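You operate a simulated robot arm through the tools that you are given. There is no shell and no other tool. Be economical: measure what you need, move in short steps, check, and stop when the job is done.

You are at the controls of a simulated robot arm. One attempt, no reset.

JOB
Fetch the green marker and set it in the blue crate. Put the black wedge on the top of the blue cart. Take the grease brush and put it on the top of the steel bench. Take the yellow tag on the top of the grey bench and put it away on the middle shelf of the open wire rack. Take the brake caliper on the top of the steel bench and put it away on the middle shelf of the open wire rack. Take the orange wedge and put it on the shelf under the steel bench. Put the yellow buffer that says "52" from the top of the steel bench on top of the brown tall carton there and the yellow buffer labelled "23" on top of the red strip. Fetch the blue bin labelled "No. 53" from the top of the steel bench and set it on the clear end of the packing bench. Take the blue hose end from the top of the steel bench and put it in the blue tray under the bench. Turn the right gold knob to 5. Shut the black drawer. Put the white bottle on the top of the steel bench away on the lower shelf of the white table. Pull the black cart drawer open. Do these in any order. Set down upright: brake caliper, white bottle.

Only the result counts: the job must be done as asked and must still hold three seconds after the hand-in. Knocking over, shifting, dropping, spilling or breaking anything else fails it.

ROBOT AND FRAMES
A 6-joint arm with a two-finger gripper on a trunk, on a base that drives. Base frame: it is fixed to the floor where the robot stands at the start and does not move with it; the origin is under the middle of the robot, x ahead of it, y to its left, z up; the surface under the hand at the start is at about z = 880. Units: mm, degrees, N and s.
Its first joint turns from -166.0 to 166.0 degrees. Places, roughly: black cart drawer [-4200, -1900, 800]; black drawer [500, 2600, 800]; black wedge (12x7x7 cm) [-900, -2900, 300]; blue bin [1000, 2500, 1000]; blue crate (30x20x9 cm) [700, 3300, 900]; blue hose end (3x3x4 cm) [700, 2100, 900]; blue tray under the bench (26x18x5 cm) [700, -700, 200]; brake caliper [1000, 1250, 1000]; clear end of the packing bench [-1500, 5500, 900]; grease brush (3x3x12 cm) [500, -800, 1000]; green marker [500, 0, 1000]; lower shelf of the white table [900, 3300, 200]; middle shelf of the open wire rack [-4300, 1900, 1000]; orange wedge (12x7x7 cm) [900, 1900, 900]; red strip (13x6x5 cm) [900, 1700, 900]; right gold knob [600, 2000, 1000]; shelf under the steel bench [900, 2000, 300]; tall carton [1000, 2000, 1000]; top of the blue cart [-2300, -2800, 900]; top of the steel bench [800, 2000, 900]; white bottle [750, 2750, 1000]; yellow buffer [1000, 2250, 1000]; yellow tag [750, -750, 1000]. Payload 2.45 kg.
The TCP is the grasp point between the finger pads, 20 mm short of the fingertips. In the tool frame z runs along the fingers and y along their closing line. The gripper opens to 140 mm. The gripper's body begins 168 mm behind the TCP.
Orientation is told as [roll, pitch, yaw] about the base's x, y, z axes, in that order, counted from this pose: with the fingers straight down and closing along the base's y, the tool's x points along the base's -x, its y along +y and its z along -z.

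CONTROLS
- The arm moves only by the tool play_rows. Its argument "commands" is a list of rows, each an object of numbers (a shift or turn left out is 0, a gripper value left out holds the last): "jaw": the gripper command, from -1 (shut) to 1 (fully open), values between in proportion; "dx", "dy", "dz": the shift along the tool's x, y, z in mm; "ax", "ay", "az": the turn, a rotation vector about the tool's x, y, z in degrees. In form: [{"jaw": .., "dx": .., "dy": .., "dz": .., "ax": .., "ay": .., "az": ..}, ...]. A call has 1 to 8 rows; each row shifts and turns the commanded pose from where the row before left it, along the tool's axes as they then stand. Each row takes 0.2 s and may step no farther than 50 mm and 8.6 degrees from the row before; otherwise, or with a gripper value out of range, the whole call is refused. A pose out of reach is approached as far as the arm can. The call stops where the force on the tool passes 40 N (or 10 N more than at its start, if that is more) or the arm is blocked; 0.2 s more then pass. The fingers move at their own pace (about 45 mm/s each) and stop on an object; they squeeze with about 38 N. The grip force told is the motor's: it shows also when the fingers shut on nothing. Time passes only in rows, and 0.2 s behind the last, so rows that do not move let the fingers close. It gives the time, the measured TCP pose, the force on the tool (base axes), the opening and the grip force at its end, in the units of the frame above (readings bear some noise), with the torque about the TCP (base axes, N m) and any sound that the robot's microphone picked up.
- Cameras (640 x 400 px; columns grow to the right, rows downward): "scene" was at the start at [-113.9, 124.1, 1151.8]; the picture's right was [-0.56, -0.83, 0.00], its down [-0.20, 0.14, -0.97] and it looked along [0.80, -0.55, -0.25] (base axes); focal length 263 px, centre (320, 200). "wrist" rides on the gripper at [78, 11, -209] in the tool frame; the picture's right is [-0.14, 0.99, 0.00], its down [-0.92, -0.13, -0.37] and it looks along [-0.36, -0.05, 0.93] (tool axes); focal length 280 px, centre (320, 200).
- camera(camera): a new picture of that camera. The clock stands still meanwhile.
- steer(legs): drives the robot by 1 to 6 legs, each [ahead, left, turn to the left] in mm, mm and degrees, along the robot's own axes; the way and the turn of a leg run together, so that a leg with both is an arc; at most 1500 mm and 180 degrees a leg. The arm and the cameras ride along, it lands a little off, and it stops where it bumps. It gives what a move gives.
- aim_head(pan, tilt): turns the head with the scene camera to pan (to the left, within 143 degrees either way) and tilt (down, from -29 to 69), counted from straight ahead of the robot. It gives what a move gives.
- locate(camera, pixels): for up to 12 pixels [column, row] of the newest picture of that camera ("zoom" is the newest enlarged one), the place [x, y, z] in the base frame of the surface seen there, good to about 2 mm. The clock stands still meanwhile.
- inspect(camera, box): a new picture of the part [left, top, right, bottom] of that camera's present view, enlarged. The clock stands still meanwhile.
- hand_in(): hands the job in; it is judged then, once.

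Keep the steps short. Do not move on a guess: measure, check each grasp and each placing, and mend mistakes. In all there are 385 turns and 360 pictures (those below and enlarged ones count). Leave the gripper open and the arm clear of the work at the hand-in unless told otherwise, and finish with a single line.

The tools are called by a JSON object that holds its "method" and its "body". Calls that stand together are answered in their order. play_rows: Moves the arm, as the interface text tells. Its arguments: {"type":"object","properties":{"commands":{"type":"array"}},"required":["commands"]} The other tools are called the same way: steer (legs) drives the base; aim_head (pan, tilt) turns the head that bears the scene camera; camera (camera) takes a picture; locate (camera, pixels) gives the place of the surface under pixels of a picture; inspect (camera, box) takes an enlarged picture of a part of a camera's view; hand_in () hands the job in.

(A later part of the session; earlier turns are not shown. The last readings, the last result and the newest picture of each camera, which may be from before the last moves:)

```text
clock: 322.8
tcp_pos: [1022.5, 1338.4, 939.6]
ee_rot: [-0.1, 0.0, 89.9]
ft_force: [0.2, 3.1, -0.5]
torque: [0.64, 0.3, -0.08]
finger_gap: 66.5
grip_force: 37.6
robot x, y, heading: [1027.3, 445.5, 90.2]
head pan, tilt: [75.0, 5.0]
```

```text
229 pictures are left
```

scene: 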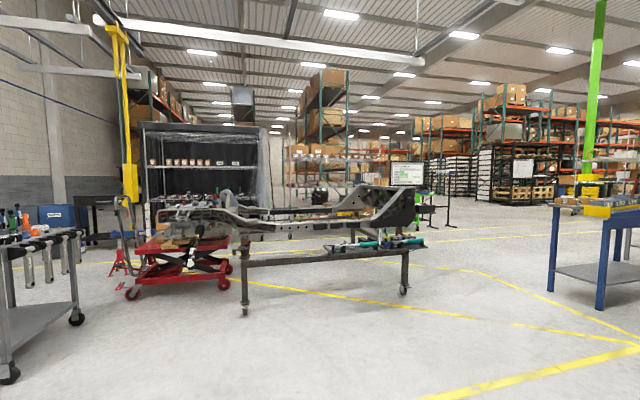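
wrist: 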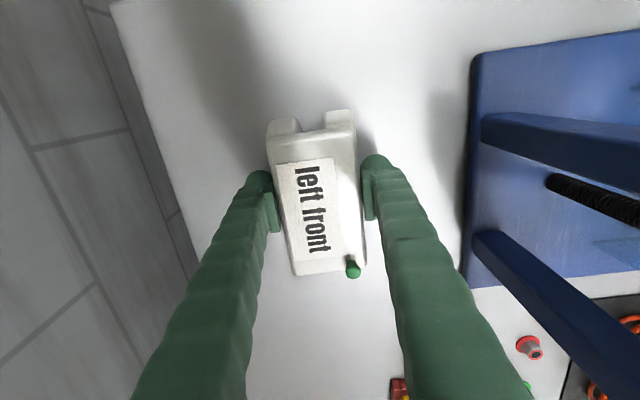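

Touching. Open, tilt 55° forward about the grasp point, close again and lift.

{"method": "play_rows", "body": {"commands": [{"jaw": 0.35}, {}, {}, {"ay": -8}, {"ay": -8}, {"ay": -8}, {"ay": -8}, {"ay": -8}]}}

{"method": "play_rows", "body": {"commands": [{"ay": -8}, {"ay": -7.5}, {}, {"jaw": -1}, {}, {}, {}]}}

{"method": "camera", "body": {"camera": "wrist"}}

```text
clock: 324.6
tcp_pos: [1022.4, 1338.4, 939.7]
ee_rot: [0.0, -40.1, 90.0]
ft_force: [-0.9, 0.3, -0.5]
torque: [0.0, 0.01, 0.0]
finger_gap: 94.3
grip_force: 0.0
robot x, y, heading: [1027.1, 450.5, 90.2]
head pan, tilt: [75.0, 5.0]
```

```text
clock: 326.2
tcp_pos: [1021.9, 1338.1, 939.2]
ee_rot: [-0.1, -55.4, 90.0]
ft_force: [1.0, 0.9, 1.1]
torque: [0.06, 0.05, -0.04]
finger_gap: 67.3
grip_force: 38.2
robot x, y, heading: [1026.4, 449.6, 90.1]
head pan, tilt: [75.0, 5.0]
```

```text
228 pictures are left
```

wrist: 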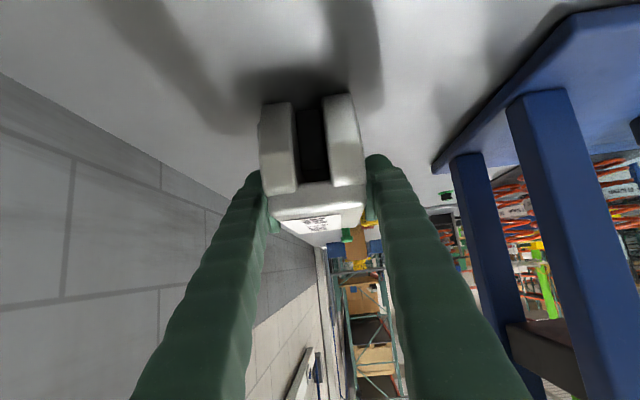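

Held well. Lift, retract the arm, strafe back out to the aisle, turn to heading ~150° and look at the way to the rack.

{"method": "play_rows", "body": {"commands": [{"dz": -15, "dx": -22}, {"dz": -26.2, "dx": -38.1}, {"dz": -26.2, "dx": -38.1}, {"dz": -26.2, "dx": -38.1}, {"dz": -26.2, "dx": -38.1}, {"dz": -26.2, "dx": -38.1}]}}

{"method": "play_rows", "body": {"commands": [{"dz": -38.9, "dx": 26.7}, {"dz": -38.9, "dx": 26.7}, {"dz": -38.9, "dx": 26.7}, {"dz": -38.9, "dx": 26.7}, {"dz": -38.9, "dx": 26.7}]}}

{"method": "steer", "body": {"legs": [[0, 1300, 0], [0, 0, 60]]}}

{"method": "aim_head", "body": {"pan": 10, "tilt": 12}}

{"method": "camera", "body": {"camera": "scene"}}

{"method": "camera", "body": {"camera": "wrist"}}

```text
clock: 327.6
tcp_pos: [1022.1, 1337.9, 1196.1]
ee_rot: [-0.1, -55.5, 90.0]
ft_force: [0.7, 0.8, -10.7]
torque: [-0.07, 0.04, -0.01]
finger_gap: 67.3
grip_force: 37.4
robot x, y, heading: [1028.8, 449.6, 90.3]
head pan, tilt: [75.0, 5.0]
```

```text
clock: 328.8
tcp_pos: [1023.0, 1101.5, 1195.3]
ee_rot: [-0.1, -55.5, 90.0]
ft_force: [-0.5, 1.1, -11.3]
torque: [-0.1, -0.01, 0.0]
finger_gap: 67.2
grip_force: 37.9
robot x, y, heading: [1025.6, 451.6, 90.1]
head pan, tilt: [75.0, 5.0]
```

```text
clock: 337.9
tcp_pos: [-831.5, 768.6, 1196.7]
ee_rot: [-0.1, -55.5, 150.0]
ft_force: [-0.1, -0.6, -10.5]
torque: [-0.02, 0.0, 0.0]
finger_gap: 67.2
grip_force: 38.0
robot x, y, heading: [-264.9, 445.3, 150.4]
head pan, tilt: [75.0, 5.0]
```

```text
clock: 339.3
tcp_pos: [-830.9, 768.0, 1197.7]
ee_rot: [-0.1, -55.5, 149.9]
ft_force: [0.4, -0.4, -10.2]
torque: [-0.06, -0.03, 0.0]
finger_gap: 67.3
grip_force: 38.2
robot x, y, heading: [-262.0, 447.9, 150.3]
head pan, tilt: [10.0, 12.0]
```

```text
227 pictures are left
```

scene: 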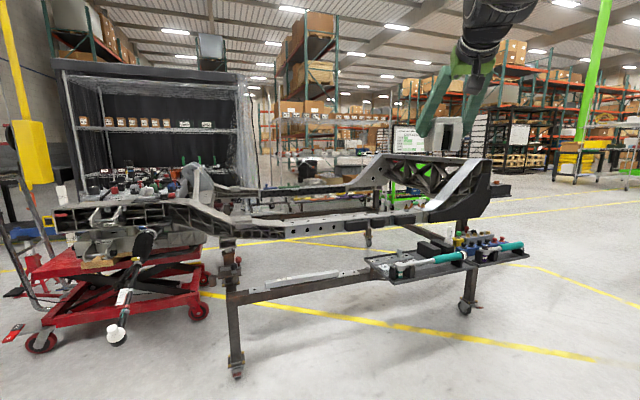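

```text
226 pictures are left
```

wrist: 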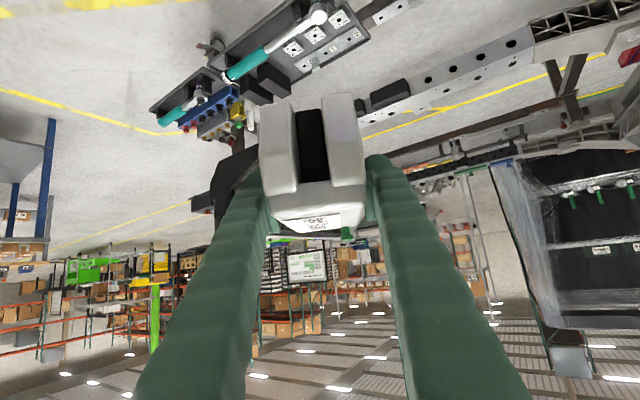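

Locate the chassis stand's near corners so I can drive round it on the right.

{"method": "locate", "body": {"camera": "scene", "pixels": [[468, 305], [525, 252], [237, 375], [490, 170], [370, 245], [445, 125], [405, 140], [60, 190], [400, 180], [560, 270], [430, 215]]}}

```text
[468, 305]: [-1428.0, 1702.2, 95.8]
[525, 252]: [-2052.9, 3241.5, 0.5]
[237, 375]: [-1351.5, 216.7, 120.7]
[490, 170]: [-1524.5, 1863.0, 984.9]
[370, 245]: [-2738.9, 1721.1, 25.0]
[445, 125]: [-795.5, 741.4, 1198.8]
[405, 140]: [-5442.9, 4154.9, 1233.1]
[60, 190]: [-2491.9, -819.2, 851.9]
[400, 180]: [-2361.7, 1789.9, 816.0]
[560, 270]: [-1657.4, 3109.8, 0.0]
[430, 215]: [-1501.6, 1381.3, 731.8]
```

Chassis covers x -1350…-2740, y 200…1870. I face west (180°), strafe north to y≈2450, then drive west.

{"method": "steer", "body": {"legs": [[0, 0, 29.7], [0, -1000, 0], [0, -1000, 0], [1400, 0, 0], [1100, 0, 0]]}}

{"method": "aim_head", "body": {"pan": 15, "tilt": 15}}

{"method": "camera", "body": {"camera": "scene"}}

```text
clock: 362.6
tcp_pos: [-3445.1, 2383.8, 1197.6]
ee_rot: [-0.1, -55.5, -179.3]
ft_force: [-0.3, 0.6, -11.8]
torque: [-0.02, -0.05, -0.01]
finger_gap: 67.3
grip_force: 38.0
robot x, y, heading: [-2793.5, 2398.0, -179.0]
head pan, tilt: [10.0, 12.0]
```

```text
clock: 363.2
tcp_pos: [-3446.2, 2384.3, 1196.6]
ee_rot: [-0.1, -55.4, -179.4]
ft_force: [0.0, 0.5, -11.2]
torque: [0.0, -0.06, 0.06]
finger_gap: 67.5
grip_force: 38.3
robot x, y, heading: [-2795.5, 2395.5, -178.9]
head pan, tilt: [15.0, 15.0]
```

```text
225 pictures are left
```

scene: 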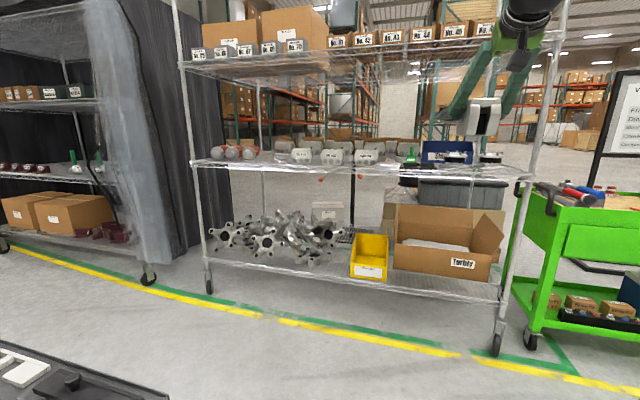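

I see the rack; zoom on the middle shelf and measure.

{"method": "inspect", "body": {"camera": "scene", "box": [180, 110, 380, 210]}}

{"method": "inspect", "body": {"camera": "scene", "box": [340, 110, 540, 210]}}

{"method": "locate", "body": {"camera": "scene", "pixels": [[192, 162], [198, 150], [230, 163], [300, 168], [390, 172], [440, 175], [475, 175], [515, 180], [210, 68], [420, 70], [208, 285], [495, 350]]}}

```text
3.20 times, centred on (280, 160) of scene
```

zoom: 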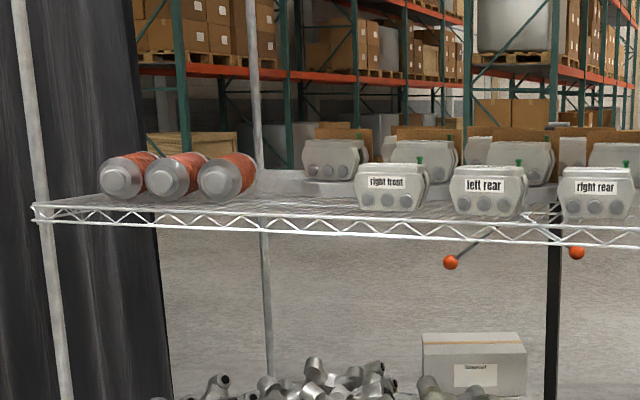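

```text
3.20 times, centred on (440, 160) of scene
```

zoom: 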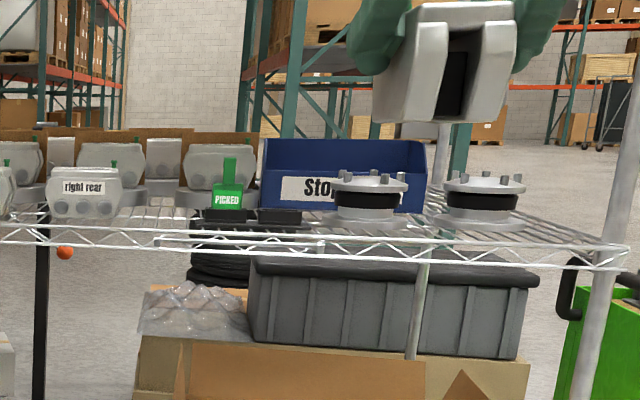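

```text
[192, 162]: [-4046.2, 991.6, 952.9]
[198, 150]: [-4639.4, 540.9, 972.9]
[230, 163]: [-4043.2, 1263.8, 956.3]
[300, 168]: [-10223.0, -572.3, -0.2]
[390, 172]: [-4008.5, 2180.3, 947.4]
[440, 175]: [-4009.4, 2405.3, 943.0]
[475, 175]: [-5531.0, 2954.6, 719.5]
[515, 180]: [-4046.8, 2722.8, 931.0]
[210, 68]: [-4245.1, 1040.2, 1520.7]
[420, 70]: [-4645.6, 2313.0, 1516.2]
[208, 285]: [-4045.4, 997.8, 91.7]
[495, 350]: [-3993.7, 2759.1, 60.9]
```

Rack front x≈-4045, middle shelf top ≈ 955. There seems a free spot in the front row between the coils and the "right front" caliper. I move to x≈-3230 and strafe left to y≈1450 for a frontal view.

{"method": "steer", "body": {"legs": [[430, 0, -1], [0, 940, 0]]}}

{"method": "aim_head", "body": {"pan": 0, "tilt": 18}}

{"method": "camera", "body": {"camera": "scene"}}

{"method": "camera", "body": {"camera": "wrist"}}

```text
clock: 368.5
tcp_pos: [-3883.7, 1885.6, 1196.1]
ee_rot: [-0.2, -55.3, -177.5]
ft_force: [0.3, -0.6, -10.2]
torque: [0.03, -0.06, 0.03]
finger_gap: 67.4
grip_force: 38.4
robot x, y, heading: [-3230.0, 1923.0, -176.9]
head pan, tilt: [15.0, 15.0]
stopped in leg 2: the robot was blocked; the commanded pose is now the measured one
```

```text
clock: 369.2
tcp_pos: [-3883.1, 1886.4, 1196.4]
ee_rot: [-0.2, -55.4, -177.4]
ft_force: [-0.6, -0.2, -10.9]
torque: [0.04, -0.08, 0.02]
finger_gap: 67.0
grip_force: 38.2
robot x, y, heading: [-3230.9, 1915.3, -177.1]
head pan, tilt: [0.0, 18.0]
```

```text
222 pictures are left
```

scene: 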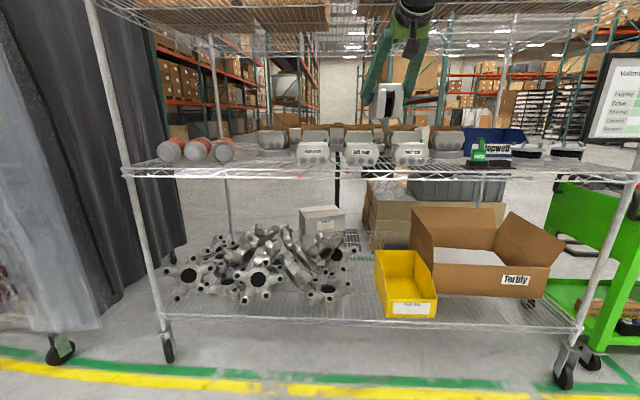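

```text
221 pictures are left
```

wrist: 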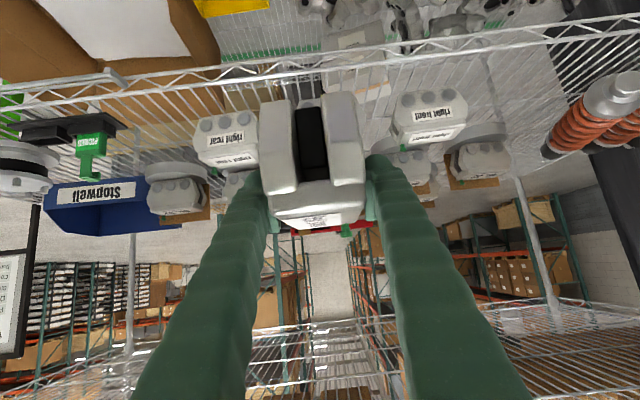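

The base was blocked on the left. I look to see by what.

{"method": "steer", "body": {"legs": [[0, -60, 0]]}}

{"method": "aim_head", "body": {"pan": 95, "tilt": 40}}

{"method": "camera", "body": {"camera": "scene"}}

```text
clock: 370.2
tcp_pos: [-3887.2, 1946.3, 1195.8]
ee_rot: [-0.2, -55.4, -177.6]
ft_force: [0.1, 0.2, -10.7]
torque: [-0.01, -0.06, -0.03]
finger_gap: 67.1
grip_force: 38.3
robot x, y, heading: [-3234.9, 1981.0, -177.1]
head pan, tilt: [0.0, 18.0]
```

```text
clock: 371.9
tcp_pos: [-3887.1, 1946.3, 1196.4]
ee_rot: [-0.1, -55.5, -177.4]
ft_force: [0.0, 0.1, -10.0]
torque: [0.0, -0.06, 0.02]
finger_gap: 67.3
grip_force: 37.9
robot x, y, heading: [-3236.3, 1978.7, -177.3]
head pan, tilt: [95.0, 40.0]
```

```text
220 pictures are left
```

scene: 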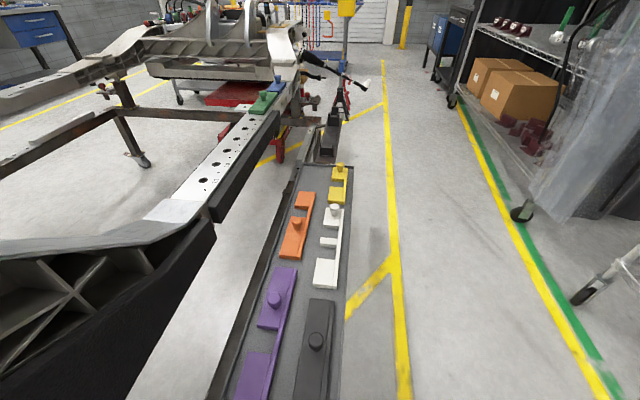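

A tray of clamps on the chassis's side was in the way; all look in place. Measure its edge.

{"method": "locate", "body": {"camera": "scene", "pixels": [[350, 200], [347, 280], [342, 390], [215, 390], [330, 130], [390, 250], [520, 215], [590, 290], [265, 170]]}}

```text
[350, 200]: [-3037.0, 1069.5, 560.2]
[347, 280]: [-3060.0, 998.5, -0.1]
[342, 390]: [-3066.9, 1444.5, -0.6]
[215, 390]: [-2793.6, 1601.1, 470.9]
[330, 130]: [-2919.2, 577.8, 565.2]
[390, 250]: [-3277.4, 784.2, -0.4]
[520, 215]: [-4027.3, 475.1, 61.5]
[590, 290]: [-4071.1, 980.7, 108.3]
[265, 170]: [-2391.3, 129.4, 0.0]
```

Tray edge x≈-3037. I go 120 mm further toward the rack, straighten the heading, then strafe left 490 mm.

{"method": "steer", "body": {"legs": [[125, 0, -2.8], [0, 490, 0]]}}

{"method": "aim_head", "body": {"pan": 0, "tilt": 18}}

{"method": "camera", "body": {"camera": "scene"}}

{"method": "camera", "body": {"camera": "wrist"}}

```text
clock: 375.7
tcp_pos: [-4013.0, 1487.1, 1196.8]
ee_rot: [-0.1, -55.6, 179.6]
ft_force: [0.1, 0.4, -10.5]
torque: [0.0, -0.04, -0.01]
finger_gap: 67.4
grip_force: 38.3
robot x, y, heading: [-3360.8, 1487.7, 179.9]
head pan, tilt: [95.0, 40.0]
```

```text
clock: 377.4
tcp_pos: [-4014.3, 1486.4, 1197.5]
ee_rot: [-0.3, -55.4, 179.6]
ft_force: [-0.4, 0.3, -10.6]
torque: [-0.03, -0.01, 0.02]
finger_gap: 67.2
grip_force: 37.7
robot x, y, heading: [-3359.7, 1489.2, 179.7]
head pan, tilt: [0.0, 18.0]
```

```text
219 pictures are left
```

scene: 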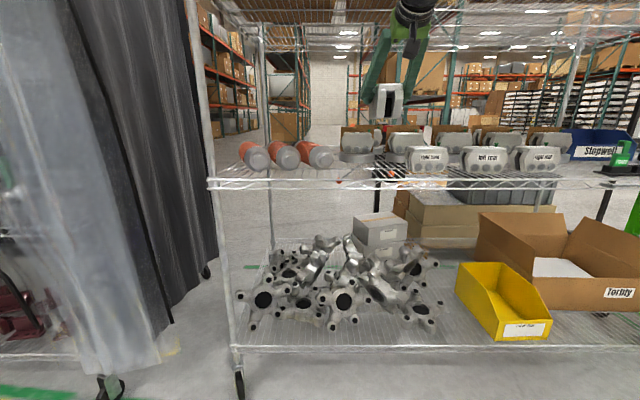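

```text
218 pictures are left
```

wrist: 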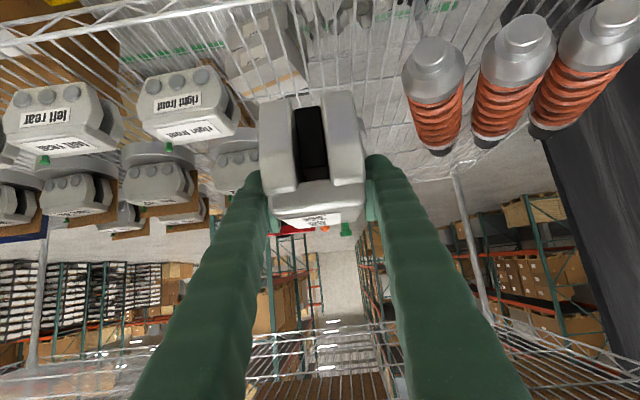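

Free spot right ahead. Measure its bounds and the shelf height.

{"method": "locate", "body": {"camera": "wrist", "pixels": [[238, 110], [225, 130], [405, 70], [410, 100], [428, 150], [245, 160], [375, 70], [300, 85], [360, 30], [175, 90], [265, 65], [380, 110]]}}

{"method": "locate", "body": {"camera": "scene", "pixels": [[305, 155], [330, 158], [428, 162], [365, 150], [345, 175], [370, 178], [330, 182]]}}

```text
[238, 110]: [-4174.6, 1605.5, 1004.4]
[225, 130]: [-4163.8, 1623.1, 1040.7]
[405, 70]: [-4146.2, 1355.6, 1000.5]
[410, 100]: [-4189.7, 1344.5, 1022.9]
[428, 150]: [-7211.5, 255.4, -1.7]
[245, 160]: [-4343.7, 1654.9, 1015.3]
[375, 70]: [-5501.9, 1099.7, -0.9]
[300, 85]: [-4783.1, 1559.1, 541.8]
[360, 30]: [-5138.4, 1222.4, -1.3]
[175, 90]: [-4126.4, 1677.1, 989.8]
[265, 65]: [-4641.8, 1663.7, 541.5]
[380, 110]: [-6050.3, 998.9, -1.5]
```

```text
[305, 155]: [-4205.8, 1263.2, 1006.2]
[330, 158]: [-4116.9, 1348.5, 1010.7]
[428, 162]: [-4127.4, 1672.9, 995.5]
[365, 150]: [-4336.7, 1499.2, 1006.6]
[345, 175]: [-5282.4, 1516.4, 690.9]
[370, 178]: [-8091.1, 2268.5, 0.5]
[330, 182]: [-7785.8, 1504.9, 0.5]
```

Free between y 1362 and 1605; shelf ≈ z 956. Move forward 166 mm, then lower to z ≈ 1025.

{"method": "play_rows", "body": {"commands": [{"dz": 34.2, "dx": -23.5}, {"dz": 34.2, "dx": -23.5}, {"dz": 34.2, "dx": -23.5}, {"dz": 34.2, "dx": -23.5}, {"dz": 22.7, "dx": 33}, {"dz": 22.7, "dx": 33}, {"dz": 22.7, "dx": 33}, {"dz": 22.7, "dx": 33}]}}

{"method": "camera", "body": {"camera": "wrist"}}

{"method": "inspect", "body": {"camera": "scene", "box": [280, 80, 500, 210]}}

```text
clock: 379.2
tcp_pos: [-4180.9, 1488.3, 1035.1]
ee_rot: [-0.2, -55.4, 179.6]
ft_force: [0.4, -0.4, -10.0]
torque: [-0.02, -0.01, 0.03]
finger_gap: 67.5
grip_force: 37.4
robot x, y, heading: [-3362.1, 1487.1, 179.9]
head pan, tilt: [0.0, 18.0]
```

```text
217 pictures are left
```

wrist: 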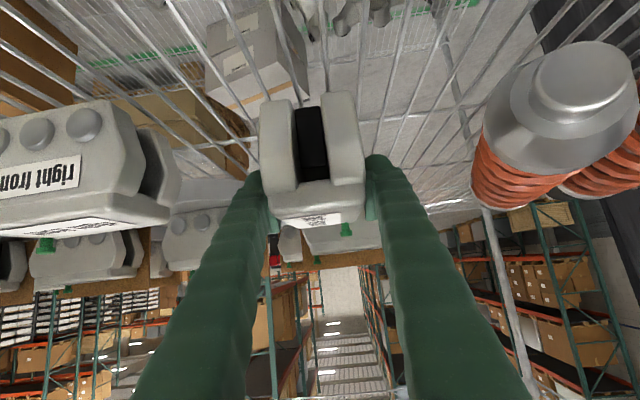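

```text
2.91 times, centred on (390, 145) of scene
```

zoom: 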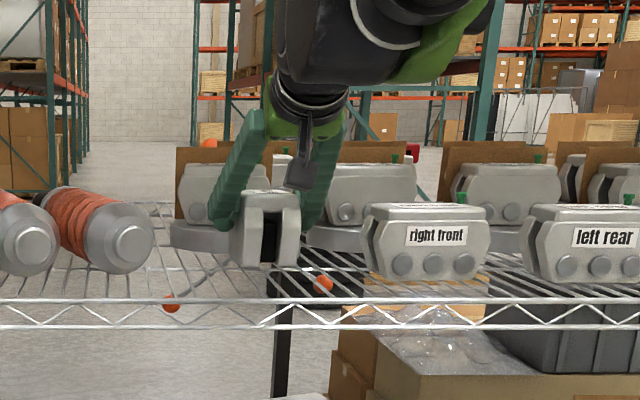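

Lower slowly to contact.

{"method": "play_rows", "body": {"commands": [{"dz": 4.5, "dx": 6.6}, {"dz": 2.3, "dx": 3.3}, {"dz": 1.1, "dx": 1.65}, {"dz": 1.1, "dx": 1.65}, {}]}}

{"method": "play_rows", "body": {"commands": [{"dz": 1.1, "dx": 1.65}, {"dz": 0.8, "dx": 1.2}, {"dz": 0.6, "dx": 0.8}, {}]}}

```text
clock: 380.4
tcp_pos: [-4177.9, 1489.1, 1021.9]
ee_rot: [-0.2, -55.4, 179.7]
ft_force: [11.1, 2.0, 18.8]
torque: [-0.06, 0.91, -0.02]
finger_gap: 67.2
grip_force: 38.1
robot x, y, heading: [-3360.0, 1489.0, 179.7]
head pan, tilt: [0.0, 18.0]
```

```text
clock: 381.4
tcp_pos: [-4179.8, 1488.4, 1016.7]
ee_rot: [-0.2, -55.6, 179.6]
ft_force: [-1.5, 1.4, 39.9]
torque: [-0.11, -0.76, -0.03]
finger_gap: 67.3
grip_force: 37.7
robot x, y, heading: [-3360.1, 1492.2, 179.9]
head pan, tilt: [0.0, 18.0]
```

Seated. Open and withdraw along the tool axis.

{"method": "play_rows", "body": {"commands": [{"jaw": 0.35}, {}, {}, {"dz": -40}, {"dz": -45}, {"dz": -45}, {"dz": -45}]}}

{"method": "camera", "body": {"camera": "wrist"}}

{"method": "inspect", "body": {"camera": "scene", "box": [280, 80, 500, 210]}}

```text
clock: 383.0
tcp_pos: [-4037.1, 1485.5, 1116.0]
ee_rot: [-0.1, -55.4, 179.6]
ft_force: [-0.3, 0.5, 0.7]
torque: [0.01, -0.07, 0.01]
finger_gap: 94.5
grip_force: 0.1
robot x, y, heading: [-3360.5, 1490.6, 179.8]
head pan, tilt: [0.0, 18.0]
```

```text
215 pictures are left
```

wrist: 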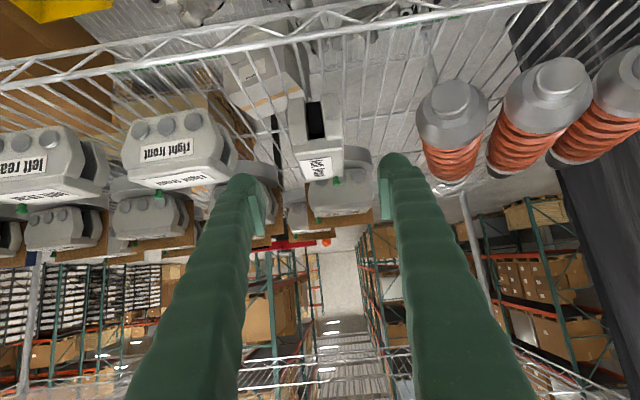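

```text
2.91 times, centred on (390, 145) of scene
```

zoom: 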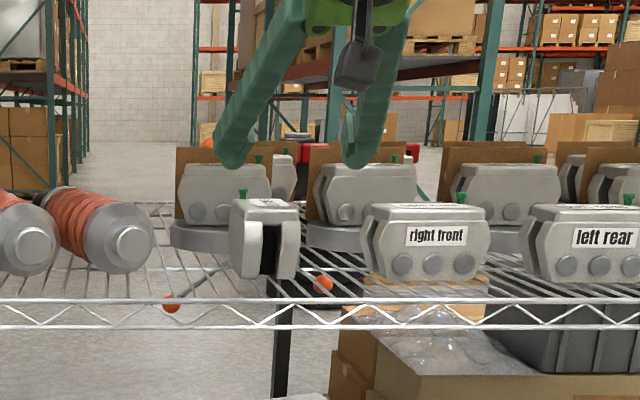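

Caliper stands upright on the middle shelf. I straighten and retract the arm, turn to face south, and look towards the black cart.

{"method": "play_rows", "body": {"commands": [{"dz": -45, "jaw": -0.5}, {"ay": 8}, {"ay": 8}, {"ay": 8}, {"ay": 8}, {"ay": 8}, {"ay": 8}, {"ay": 7.4}]}}

{"method": "steer", "body": {"legs": [[-40, 0, 0], [0, 0, 90]]}}

{"method": "aim_head", "body": {"pan": 0, "tilt": 15}}

{"method": "camera", "body": {"camera": "scene"}}

```text
clock: 384.8
tcp_pos: [-3997.7, 1487.6, 1140.9]
ee_rot: [-0.1, 0.0, 179.4]
ft_force: [0.2, -0.1, 0.5]
torque: [0.01, 0.08, 0.01]
finger_gap: 35.1
grip_force: 0.1
robot x, y, heading: [-3362.7, 1487.2, 179.8]
head pan, tilt: [0.0, 18.0]
```

```text
clock: 389.5
tcp_pos: [-3323.8, 850.8, 1141.4]
ee_rot: [-0.1, -0.2, -90.9]
ft_force: [0.0, -0.2, 0.5]
torque: [0.03, 0.02, -0.02]
finger_gap: 34.8
grip_force: 0.0
robot x, y, heading: [-3317.5, 1486.1, -90.6]
head pan, tilt: [0.0, 18.0]
```

```text
clock: 390.1
tcp_pos: [-3324.4, 851.7, 1140.7]
ee_rot: [-0.1, 0.1, -90.9]
ft_force: [0.3, -0.3, 0.3]
torque: [-0.01, 0.0, -0.01]
finger_gap: 35.0
grip_force: 0.1
robot x, y, heading: [-3321.9, 1489.7, -90.4]
head pan, tilt: [0.0, 15.0]
```

```text
213 pictures are left
```

scene: 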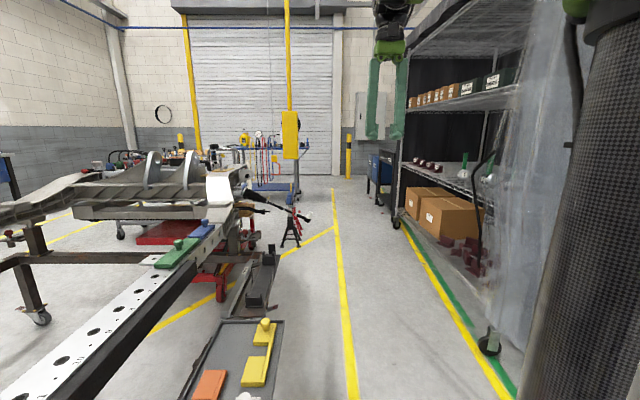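

{"method": "locate", "body": {"camera": "scene", "pixels": [[282, 330], [270, 260], [308, 215], [298, 243], [490, 350], [398, 225], [388, 200], [300, 190], [348, 175], [372, 185], [330, 195]]}}

{"method": "inspect", "body": {"camera": "scene", "box": [240, 120, 420, 240]}}

```text
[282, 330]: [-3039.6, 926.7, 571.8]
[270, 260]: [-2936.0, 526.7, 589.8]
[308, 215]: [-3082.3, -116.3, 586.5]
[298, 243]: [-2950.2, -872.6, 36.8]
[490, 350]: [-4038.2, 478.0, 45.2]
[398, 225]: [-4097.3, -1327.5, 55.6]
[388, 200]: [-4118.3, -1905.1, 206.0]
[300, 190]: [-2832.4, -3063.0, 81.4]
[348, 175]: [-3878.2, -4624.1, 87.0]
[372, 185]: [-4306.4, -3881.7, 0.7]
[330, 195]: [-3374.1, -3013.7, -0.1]
```

```text
3.33 times, centred on (330, 180) of scene
```

zoom: 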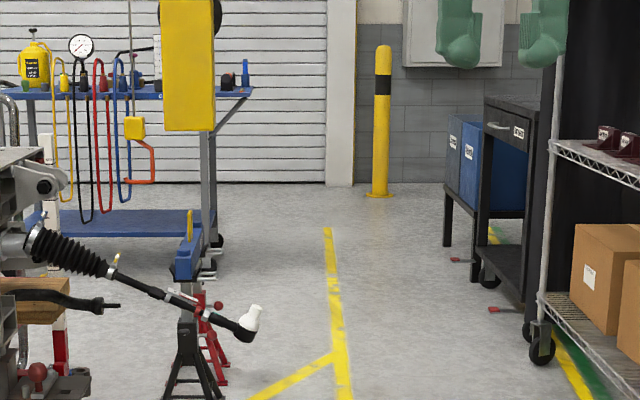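

Corridor between x -3100 and -4040. I shift right 230 mm and drive south to y≈-1850, then look at the cart.

{"method": "steer", "body": {"legs": [[0, -230, 0.5], [1500, 0, 0], [1500, 0, 0], [350, 0, 0]]}}

{"method": "aim_head", "body": {"pan": -80, "tilt": 25}}

{"method": "camera", "body": {"camera": "scene"}}

```text
clock: 407.7
tcp_pos: [-3548.4, -2489.5, 1140.6]
ee_rot: [-0.1, 0.0, -91.0]
ft_force: [-0.6, 0.1, -0.3]
torque: [-0.01, 0.03, -0.01]
finger_gap: 35.0
grip_force: 0.0
robot x, y, heading: [-3543.7, -1853.0, -90.8]
head pan, tilt: [0.0, 15.0]
```

```text
clock: 409.2
tcp_pos: [-3548.4, -2491.0, 1141.1]
ee_rot: [-0.1, 0.1, -91.0]
ft_force: [-0.3, 0.5, 0.5]
torque: [0.0, -0.01, 0.04]
finger_gap: 35.0
grip_force: 0.1
robot x, y, heading: [-3546.0, -1849.0, -90.4]
head pan, tilt: [-80.0, 25.0]
```

```text
211 pictures are left
```

scene: 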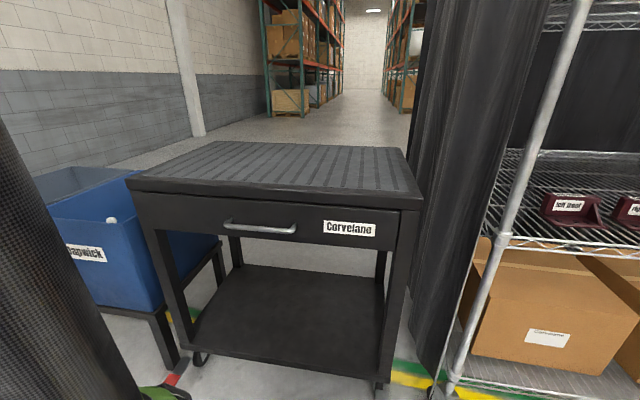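

The drawer handle is at (260,228). Measure it and the cart face.

{"method": "locate", "body": {"camera": "scene", "pixels": [[228, 222], [262, 230], [295, 230], [250, 215], [310, 235], [210, 240], [390, 235], [260, 190], [262, 222], [262, 240], [135, 185], [400, 205]]}}

{"method": "inspect", "body": {"camera": "scene", "box": [130, 180, 430, 270]}}

```text
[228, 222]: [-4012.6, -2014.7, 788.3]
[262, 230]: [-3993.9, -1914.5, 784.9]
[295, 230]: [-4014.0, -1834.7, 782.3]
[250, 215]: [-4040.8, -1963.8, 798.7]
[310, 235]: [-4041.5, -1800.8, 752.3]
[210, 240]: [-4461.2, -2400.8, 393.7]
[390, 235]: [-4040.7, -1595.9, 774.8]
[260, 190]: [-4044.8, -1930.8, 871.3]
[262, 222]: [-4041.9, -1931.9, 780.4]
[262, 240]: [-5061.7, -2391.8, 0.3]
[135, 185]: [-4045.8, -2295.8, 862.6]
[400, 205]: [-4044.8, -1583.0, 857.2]
```

```text
2.13 times, centred on (280, 225) of scene
```

zoom: 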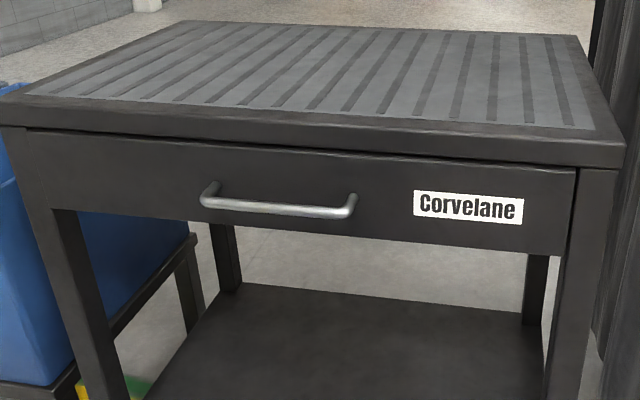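

Handle bar: y -2015…-1835, x -3994, z 785, 41 mm off the face. I turn west, back off and align on y -1925, open the jaw a little, tilt 15° forward and turn the tool 90° so that it pinches the bar in x.

{"method": "steer", "body": {"legs": [[0, 0, -89.4], [-240, 75, 0]]}}

{"method": "play_rows", "body": {"commands": [{"ay": -7.5, "jaw": -0.5}, {"ay": -7.5}, {"az": 8.5}, {"az": 8.5}, {"az": 8.5}, {"az": 8.5}, {"az": 8.5}, {"az": 8.5}]}}

{"method": "play_rows", "body": {"commands": [{"az": 8.5}, {"az": 8.5}, {"az": 8.5}, {"az": 8.5}, {"az": 5}]}}

{"method": "aim_head", "body": {"pan": 5, "tilt": 35}}

{"method": "camera", "body": {"camera": "scene"}}

{"method": "camera", "body": {"camera": "wrist"}}

```text
clock: 414.9
tcp_pos: [-3937.5, -1927.9, 1140.6]
ee_rot: [-0.1, -0.1, 179.0]
ft_force: [0.1, -0.1, 0.7]
torque: [-0.03, 0.0, 0.0]
finger_gap: 34.9
grip_force: 0.1
robot x, y, heading: [-3296.6, -1931.6, 179.5]
head pan, tilt: [-80.0, 25.0]
```

```text
clock: 416.7
tcp_pos: [-3937.9, -1927.2, 1141.5]
ee_rot: [11.8, -9.6, 127.1]
ft_force: [-0.9, -0.3, 0.9]
torque: [0.01, -0.01, -0.01]
finger_gap: 34.9
grip_force: 0.1
robot x, y, heading: [-3299.2, -1934.0, 179.9]
head pan, tilt: [-80.0, 25.0]
```

```text
clock: 417.9
tcp_pos: [-3938.2, -1928.0, 1141.4]
ee_rot: [15.0, -0.1, 89.1]
ft_force: [0.3, 0.0, 0.6]
torque: [0.01, 0.02, -0.03]
finger_gap: 35.2
grip_force: 0.1
robot x, y, heading: [-3299.5, -1931.8, 179.6]
head pan, tilt: [-80.0, 25.0]
```

```text
clock: 419.5
tcp_pos: [-3937.3, -1927.6, 1141.3]
ee_rot: [15.1, -0.1, 89.0]
ft_force: [0.0, 0.0, 0.1]
torque: [0.0, -0.01, 0.02]
finger_gap: 34.9
grip_force: 0.1
robot x, y, heading: [-3300.4, -1931.2, 179.6]
head pan, tilt: [5.0, 35.0]
```

```text
209 pictures are left
```

scene: 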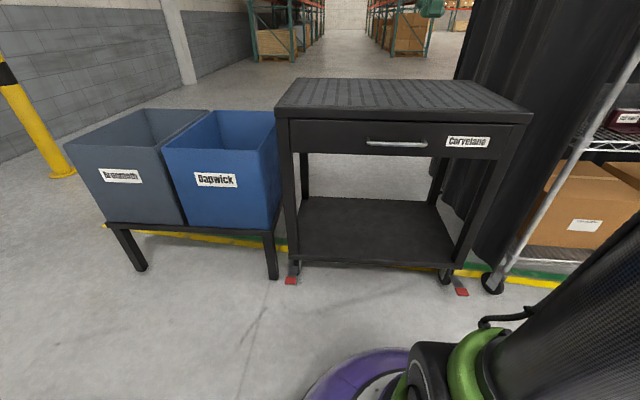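

```text
208 pictures are left
```

wrist: 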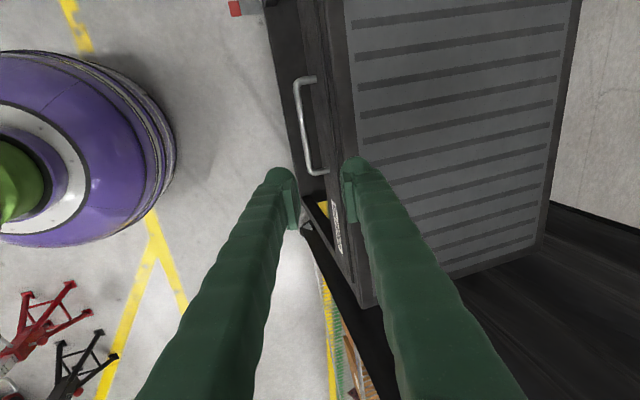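

{"method": "locate", "body": {"camera": "wrist", "pixels": [[302, 110], [308, 150], [299, 95], [325, 120], [312, 80], [316, 172]]}}

{"method": "play_rows", "body": {"commands": [{"dz": 46, "dy": -4.8, "dx": -3}, {"dz": 46, "dy": -4.8}, {"dz": 46, "dy": -4.8}, {"dz": 46, "dy": -4.8}, {"dz": 46, "dy": -4.8}, {"dz": 46, "dy": -4.8}, {}]}}

{"method": "camera", "body": {"camera": "wrist"}}

{"method": "camera", "body": {"camera": "scene"}}

```text
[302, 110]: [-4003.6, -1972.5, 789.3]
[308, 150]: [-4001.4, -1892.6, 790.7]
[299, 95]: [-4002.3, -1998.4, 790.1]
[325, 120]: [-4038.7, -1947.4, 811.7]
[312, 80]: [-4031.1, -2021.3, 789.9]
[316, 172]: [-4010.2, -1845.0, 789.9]
```

```text
clock: 421.1
tcp_pos: [-3981.0, -1924.8, 865.8]
ee_rot: [15.0, -0.1, 89.1]
ft_force: [0.1, 0.6, -0.1]
torque: [0.01, -0.01, 0.01]
finger_gap: 35.3
grip_force: 0.0
robot x, y, heading: [-3298.8, -1929.7, 179.6]
head pan, tilt: [5.0, 35.0]
```

```text
207 pictures are left
```

wrist: 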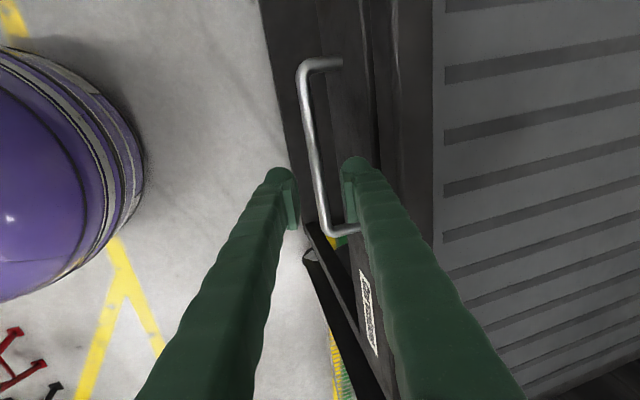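

```text
206 pictures are left
```

scene: 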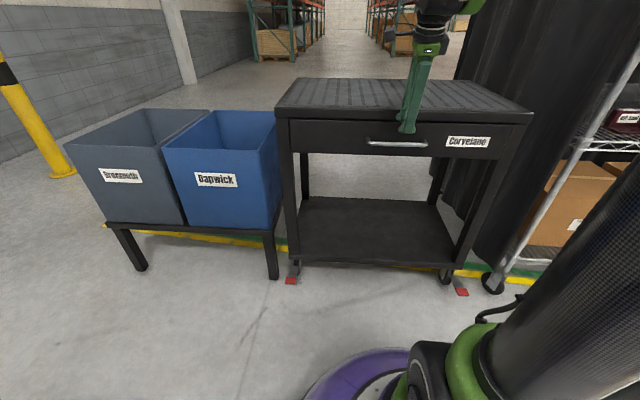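

Aligned. Advance 85 mm along the tool so the bar sits between the fingers, then close.

{"method": "play_rows", "body": {"commands": [{"dz": 30, "dy": -1}, {"dz": 30, "dy": -1}, {"dz": 25, "dy": -1}, {}]}}

{"method": "camera", "body": {"camera": "wrist"}}

{"method": "play_rows", "body": {"commands": [{"jaw": -1}, {}, {}]}}

```text
clock: 422.1
tcp_pos: [-3999.6, -1922.8, 783.7]
ee_rot: [15.0, -0.1, 89.1]
ft_force: [14.1, -1.4, 7.3]
torque: [-0.05, 0.28, 0.21]
finger_gap: 27.2
grip_force: 0.0
robot x, y, heading: [-3302.9, -1928.8, 179.8]
head pan, tilt: [5.0, 35.0]
```

```text
205 pictures are left
```

wrist: 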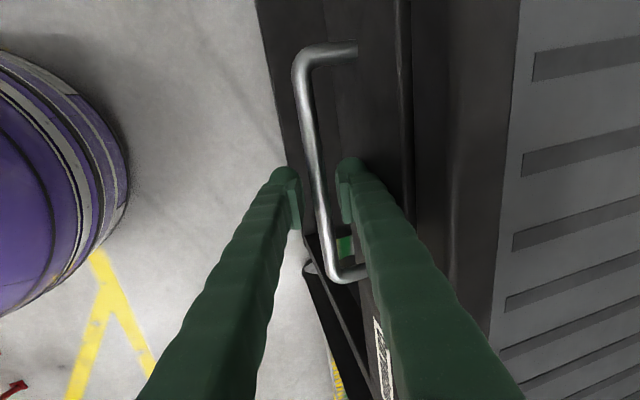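

```text
clock: 422.9
tcp_pos: [-4000.3, -1924.1, 782.6]
ee_rot: [15.1, -0.1, 89.1]
ft_force: [7.3, 0.3, -14.0]
torque: [0.27, 0.02, 0.97]
finger_gap: 9.1
grip_force: 36.9
robot x, y, heading: [-3300.4, -1928.6, 179.5]
head pan, tilt: [5.0, 35.0]
```

Bar gripped (9 mm). Pull straight out along +x in 25 mm steps.

{"method": "play_rows", "body": {"commands": [{"dy": -14.5, "dz": -3.9}, {"dy": -19.3, "dz": -5.2}, {"dy": -24.2, "dz": -6.5}, {"dy": -24.2, "dz": -6.5}, {"dy": -24.2, "dz": -6.5}]}}

{"method": "camera", "body": {"camera": "scene"}}

```text
clock: 424.1
tcp_pos: [-3890.8, -1923.8, 782.9]
ee_rot: [15.1, -0.2, 89.0]
ft_force: [1.1, 18.0, -15.8]
torque: [0.39, 0.03, 0.97]
finger_gap: 9.4
grip_force: 37.3
robot x, y, heading: [-3302.4, -1929.2, 179.7]
head pan, tilt: [5.0, 35.0]
```

```text
204 pictures are left
```

scene: 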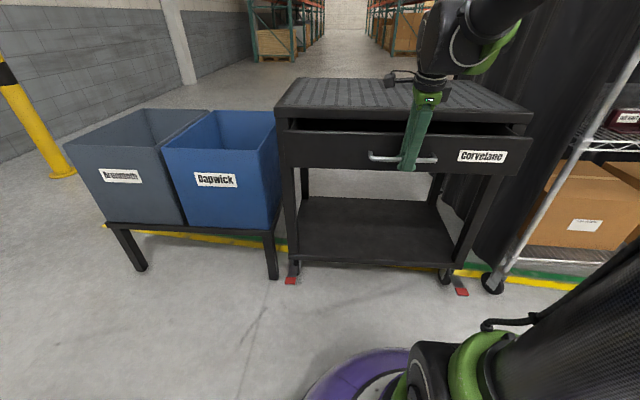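

Opening nicely; pull further.

{"method": "play_rows", "body": {"commands": [{"dy": -24.2, "dz": -6.5}, {"dy": -24.2, "dz": -6.5}, {"dy": -24.2, "dz": -6.5}, {"dy": -24.2, "dz": -6.5}, {"dy": -24.2, "dz": -6.5}, {"dy": -24.2, "dz": -6.5}]}}

{"method": "camera", "body": {"camera": "scene"}}

```text
clock: 425.0
tcp_pos: [-3803.9, -1923.1, 783.3]
ee_rot: [15.1, -0.2, 89.0]
ft_force: [-0.4, 6.4, -8.1]
torque: [0.61, 0.0, 0.94]
finger_gap: 9.3
grip_force: 36.6
robot x, y, heading: [-3301.0, -1931.7, 179.8]
head pan, tilt: [5.0, 35.0]
stopped in row 4: the force on the tool passed its limit at 41 N (the readings are from after the stop); the commanded pose is now the measured one
```

```text
203 pictures are left
```

scene: 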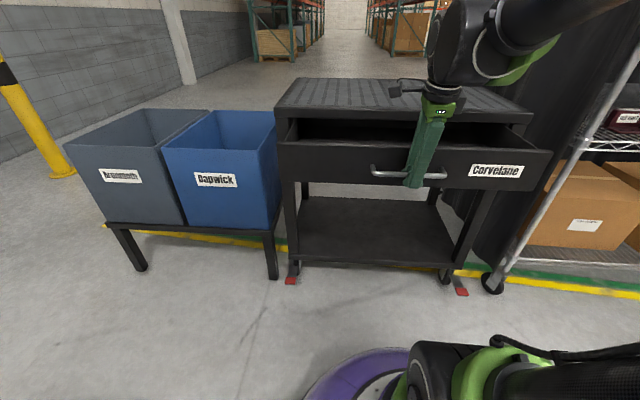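

Pulled 196 mm. Check if that's the end stop with small further pulls.

{"method": "play_rows", "body": {"commands": [{"dy": -9.7, "dz": -2.6}, {"dy": -9.7, "dz": -2.6}, {"dy": -9.7, "dz": -2.6}]}}

```text
clock: 425.8
tcp_pos: [-3774.5, -1923.1, 783.1]
ee_rot: [15.0, -0.2, 89.1]
ft_force: [2.2, 20.6, -27.2]
torque: [0.44, 0.02, 1.03]
finger_gap: 9.3
grip_force: 36.4
robot x, y, heading: [-3297.0, -1931.1, 179.5]
head pan, tilt: [5.0, 35.0]
```

Still moving freely in x; relax side forces a bit and continue.

{"method": "play_rows", "body": {"commands": [{"dx": -0.8, "dz": 1}, {"dy": -14.5, "dz": -3.9}, {"dy": -14.5, "dz": -3.9}, {"dy": -14.5, "dz": -3.9}, {"dy": -14.5, "dz": -3.9}]}}

{"method": "camera", "body": {"camera": "scene"}}

```text
clock: 427.0
tcp_pos: [-3714.9, -1923.7, 784.0]
ee_rot: [15.0, -0.2, 89.0]
ft_force: [-0.5, 27.2, 0.5]
torque: [0.36, -0.04, 1.04]
finger_gap: 9.2
grip_force: 36.2
robot x, y, heading: [-3303.4, -1933.1, 179.4]
head pan, tilt: [5.0, 35.0]
```

```text
202 pictures are left
```

scene: 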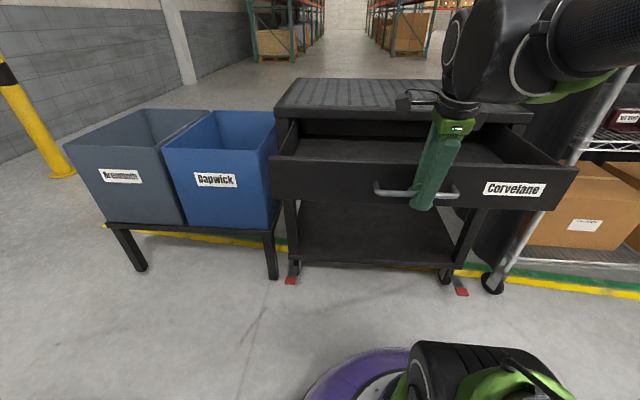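

Open about 285 mm. I try a bit more to reach its stop.

{"method": "play_rows", "body": {"commands": [{"dx": -0.8}, {"dy": -14.5, "dz": -3.9}, {"dy": -14.5, "dz": -3.9}, {"dy": -14.5, "dz": -3.9}, {"dy": -14.5, "dz": -3.9}]}}

```text
clock: 427.7
tcp_pos: [-3700.9, -1924.3, 782.6]
ee_rot: [15.4, -0.2, 89.0]
ft_force: [-16.6, 3.3, -17.4]
torque: [0.4, -0.04, 1.0]
finger_gap: 9.4
grip_force: 36.5
robot x, y, heading: [-3303.3, -1931.0, 179.6]
head pan, tilt: [5.0, 35.0]
stopped in row 3: the force on the tool passed its limit at 62 N (the readings are from after the stop); the commanded pose is now the measured one
```

End stop reached at 300 mm: fully open. Release, rise clear, then check.

{"method": "play_rows", "body": {"commands": [{"jaw": -0.55}, {}, {"dz": -30}, {"dz": -45}, {"dz": -45}, {"dz": -45}, {"dz": -45}, {"dz": -45}]}}

{"method": "play_rows", "body": {"commands": [{"az": -8.5}, {"az": -8.5}, {"az": -8.5}, {"az": -8.5}, {"az": -8.5}, {"az": -8.5}, {"az": -8.5}, {"az": -8.5}]}}

{"method": "play_rows", "body": {"commands": [{"az": -8.5}, {"az": -8.5}, {"az": -5}, {"ay": 7.5}, {"ay": 7.5}]}}

{"method": "camera", "body": {"camera": "scene"}}

```text
clock: 429.5
tcp_pos: [-3631.6, -1924.9, 1029.5]
ee_rot: [15.3, -0.2, 89.2]
ft_force: [0.0, 0.0, 0.4]
torque: [0.02, -0.01, -0.04]
finger_gap: 31.5
grip_force: 0.0
robot x, y, heading: [-3300.4, -1930.5, 179.5]
head pan, tilt: [5.0, 35.0]
```

```text
clock: 431.3
tcp_pos: [-3632.5, -1925.1, 1030.0]
ee_rot: [5.7, -14.4, 156.5]
ft_force: [0.0, -0.5, -0.2]
torque: [0.02, -0.01, 0.02]
finger_gap: 31.6
grip_force: 0.0
robot x, y, heading: [-3301.8, -1931.5, 179.4]
head pan, tilt: [5.0, 35.0]
```

```text
clock: 432.5
tcp_pos: [-3631.4, -1926.4, 1029.9]
ee_rot: [-0.2, -0.3, 179.1]
ft_force: [-0.1, 0.1, -0.5]
torque: [0.03, 0.03, 0.02]
finger_gap: 31.6
grip_force: 0.0
robot x, y, heading: [-3303.8, -1927.4, 179.7]
head pan, tilt: [5.0, 35.0]
```

```text
201 pictures are left
```

scene: 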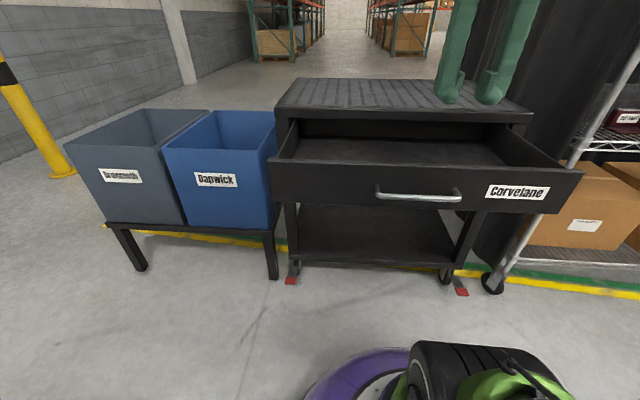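

Drawer fully open. Next the black wedge. I turn round to face south-east and look.

{"method": "steer", "body": {"legs": [[300, 0, 0], [0, 0, 150]]}}

{"method": "aim_head", "body": {"pan": 10, "tilt": 15}}

{"method": "camera", "body": {"camera": "scene"}}

```text
clock: 440.7
tcp_pos: [-3317.5, -2099.3, 1029.5]
ee_rot: [-0.2, -0.4, -31.2]
ft_force: [-0.8, 0.0, -0.5]
torque: [0.04, -0.06, -0.03]
finger_gap: 31.6
grip_force: 0.0
robot x, y, heading: [-3600.0, -1926.7, -30.9]
head pan, tilt: [5.0, 35.0]
```

```text
clock: 441.6
tcp_pos: [-3318.7, -2098.8, 1028.0]
ee_rot: [-0.2, -0.3, -31.3]
ft_force: [0.6, -0.3, 0.3]
torque: [0.0, 0.02, -0.02]
finger_gap: 31.4
grip_force: 0.0
robot x, y, heading: [-3601.4, -1928.5, -30.7]
head pan, tilt: [10.0, 15.0]
```

```text
200 pictures are left
```

scene: 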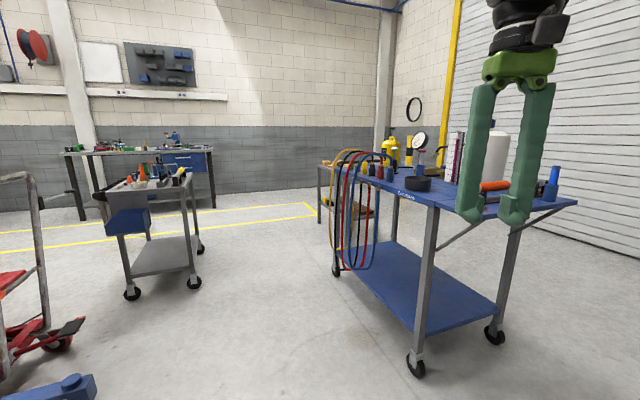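

I moved 300 mm toward the cart instead of away; I check the drawer is still open.

{"method": "aim_head", "body": {"pan": -143, "tilt": 45}}

{"method": "camera", "body": {"camera": "scene"}}

```text
clock: 443.9
tcp_pos: [-3317.0, -2099.7, 1028.4]
ee_rot: [-0.1, -0.4, -31.3]
ft_force: [0.6, 0.3, -0.4]
torque: [0.02, 0.01, -0.04]
finger_gap: 31.8
grip_force: 0.0
robot x, y, heading: [-3598.6, -1928.7, -31.0]
head pan, tilt: [-143.0, 45.0]
```

```text
199 pictures are left
```

scene: 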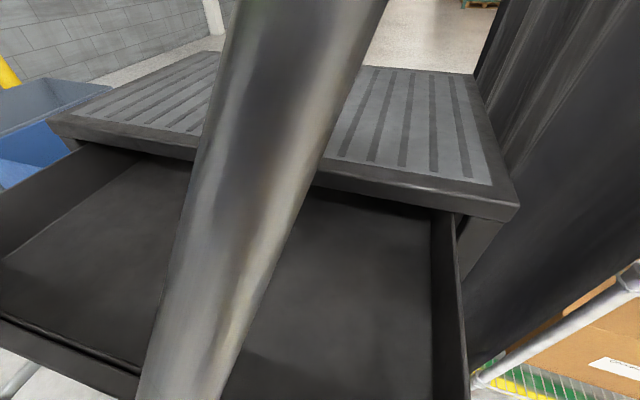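

{"method": "locate", "body": {"camera": "scene", "pixels": [[70, 345], [120, 372], [15, 328], [100, 150], [480, 205], [440, 395]]}}

{"method": "steer", "body": {"legs": [[200, 0, 0]]}}

{"method": "aim_head", "body": {"pan": 5, "tilt": 15}}

{"method": "camera", "body": {"camera": "scene"}}

```text
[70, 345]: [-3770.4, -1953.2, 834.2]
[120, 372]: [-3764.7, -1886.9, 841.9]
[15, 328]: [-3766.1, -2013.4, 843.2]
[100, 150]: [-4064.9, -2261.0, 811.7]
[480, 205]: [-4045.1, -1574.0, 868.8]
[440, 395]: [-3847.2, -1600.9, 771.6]
```

```text
clock: 445.5
tcp_pos: [-3144.2, -2201.4, 1028.9]
ee_rot: [-0.2, -0.5, -31.2]
ft_force: [0.0, 0.6, 0.5]
torque: [0.02, 0.01, 0.02]
finger_gap: 31.8
grip_force: 0.2
robot x, y, heading: [-3423.7, -2034.5, -30.4]
head pan, tilt: [-143.0, 45.0]
```

```text
clock: 447.9
tcp_pos: [-3145.1, -2200.5, 1029.3]
ee_rot: [-0.1, -0.3, -31.1]
ft_force: [0.9, 1.0, -0.2]
torque: [0.03, 0.0, -0.03]
finger_gap: 31.5
grip_force: 0.1
robot x, y, heading: [-3426.6, -2029.7, -30.7]
head pan, tilt: [5.0, 15.0]
```

```text
198 pictures are left
```

scene: 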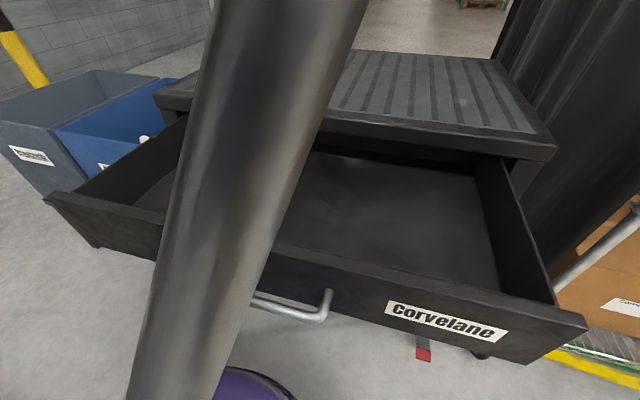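

The drawer is still wide open. Look ahead again.

{"method": "camera", "body": {"camera": "scene"}}

```text
197 pictures are left
```

scene: 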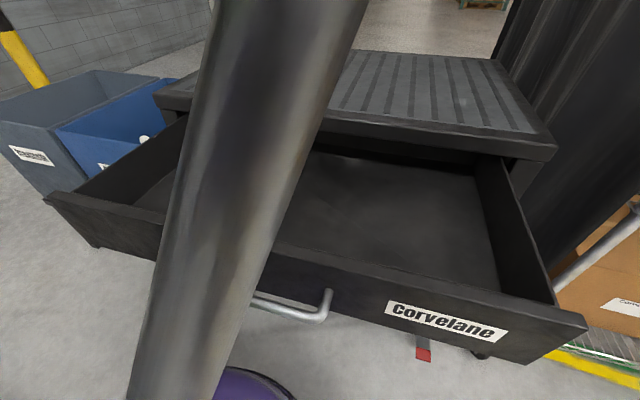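

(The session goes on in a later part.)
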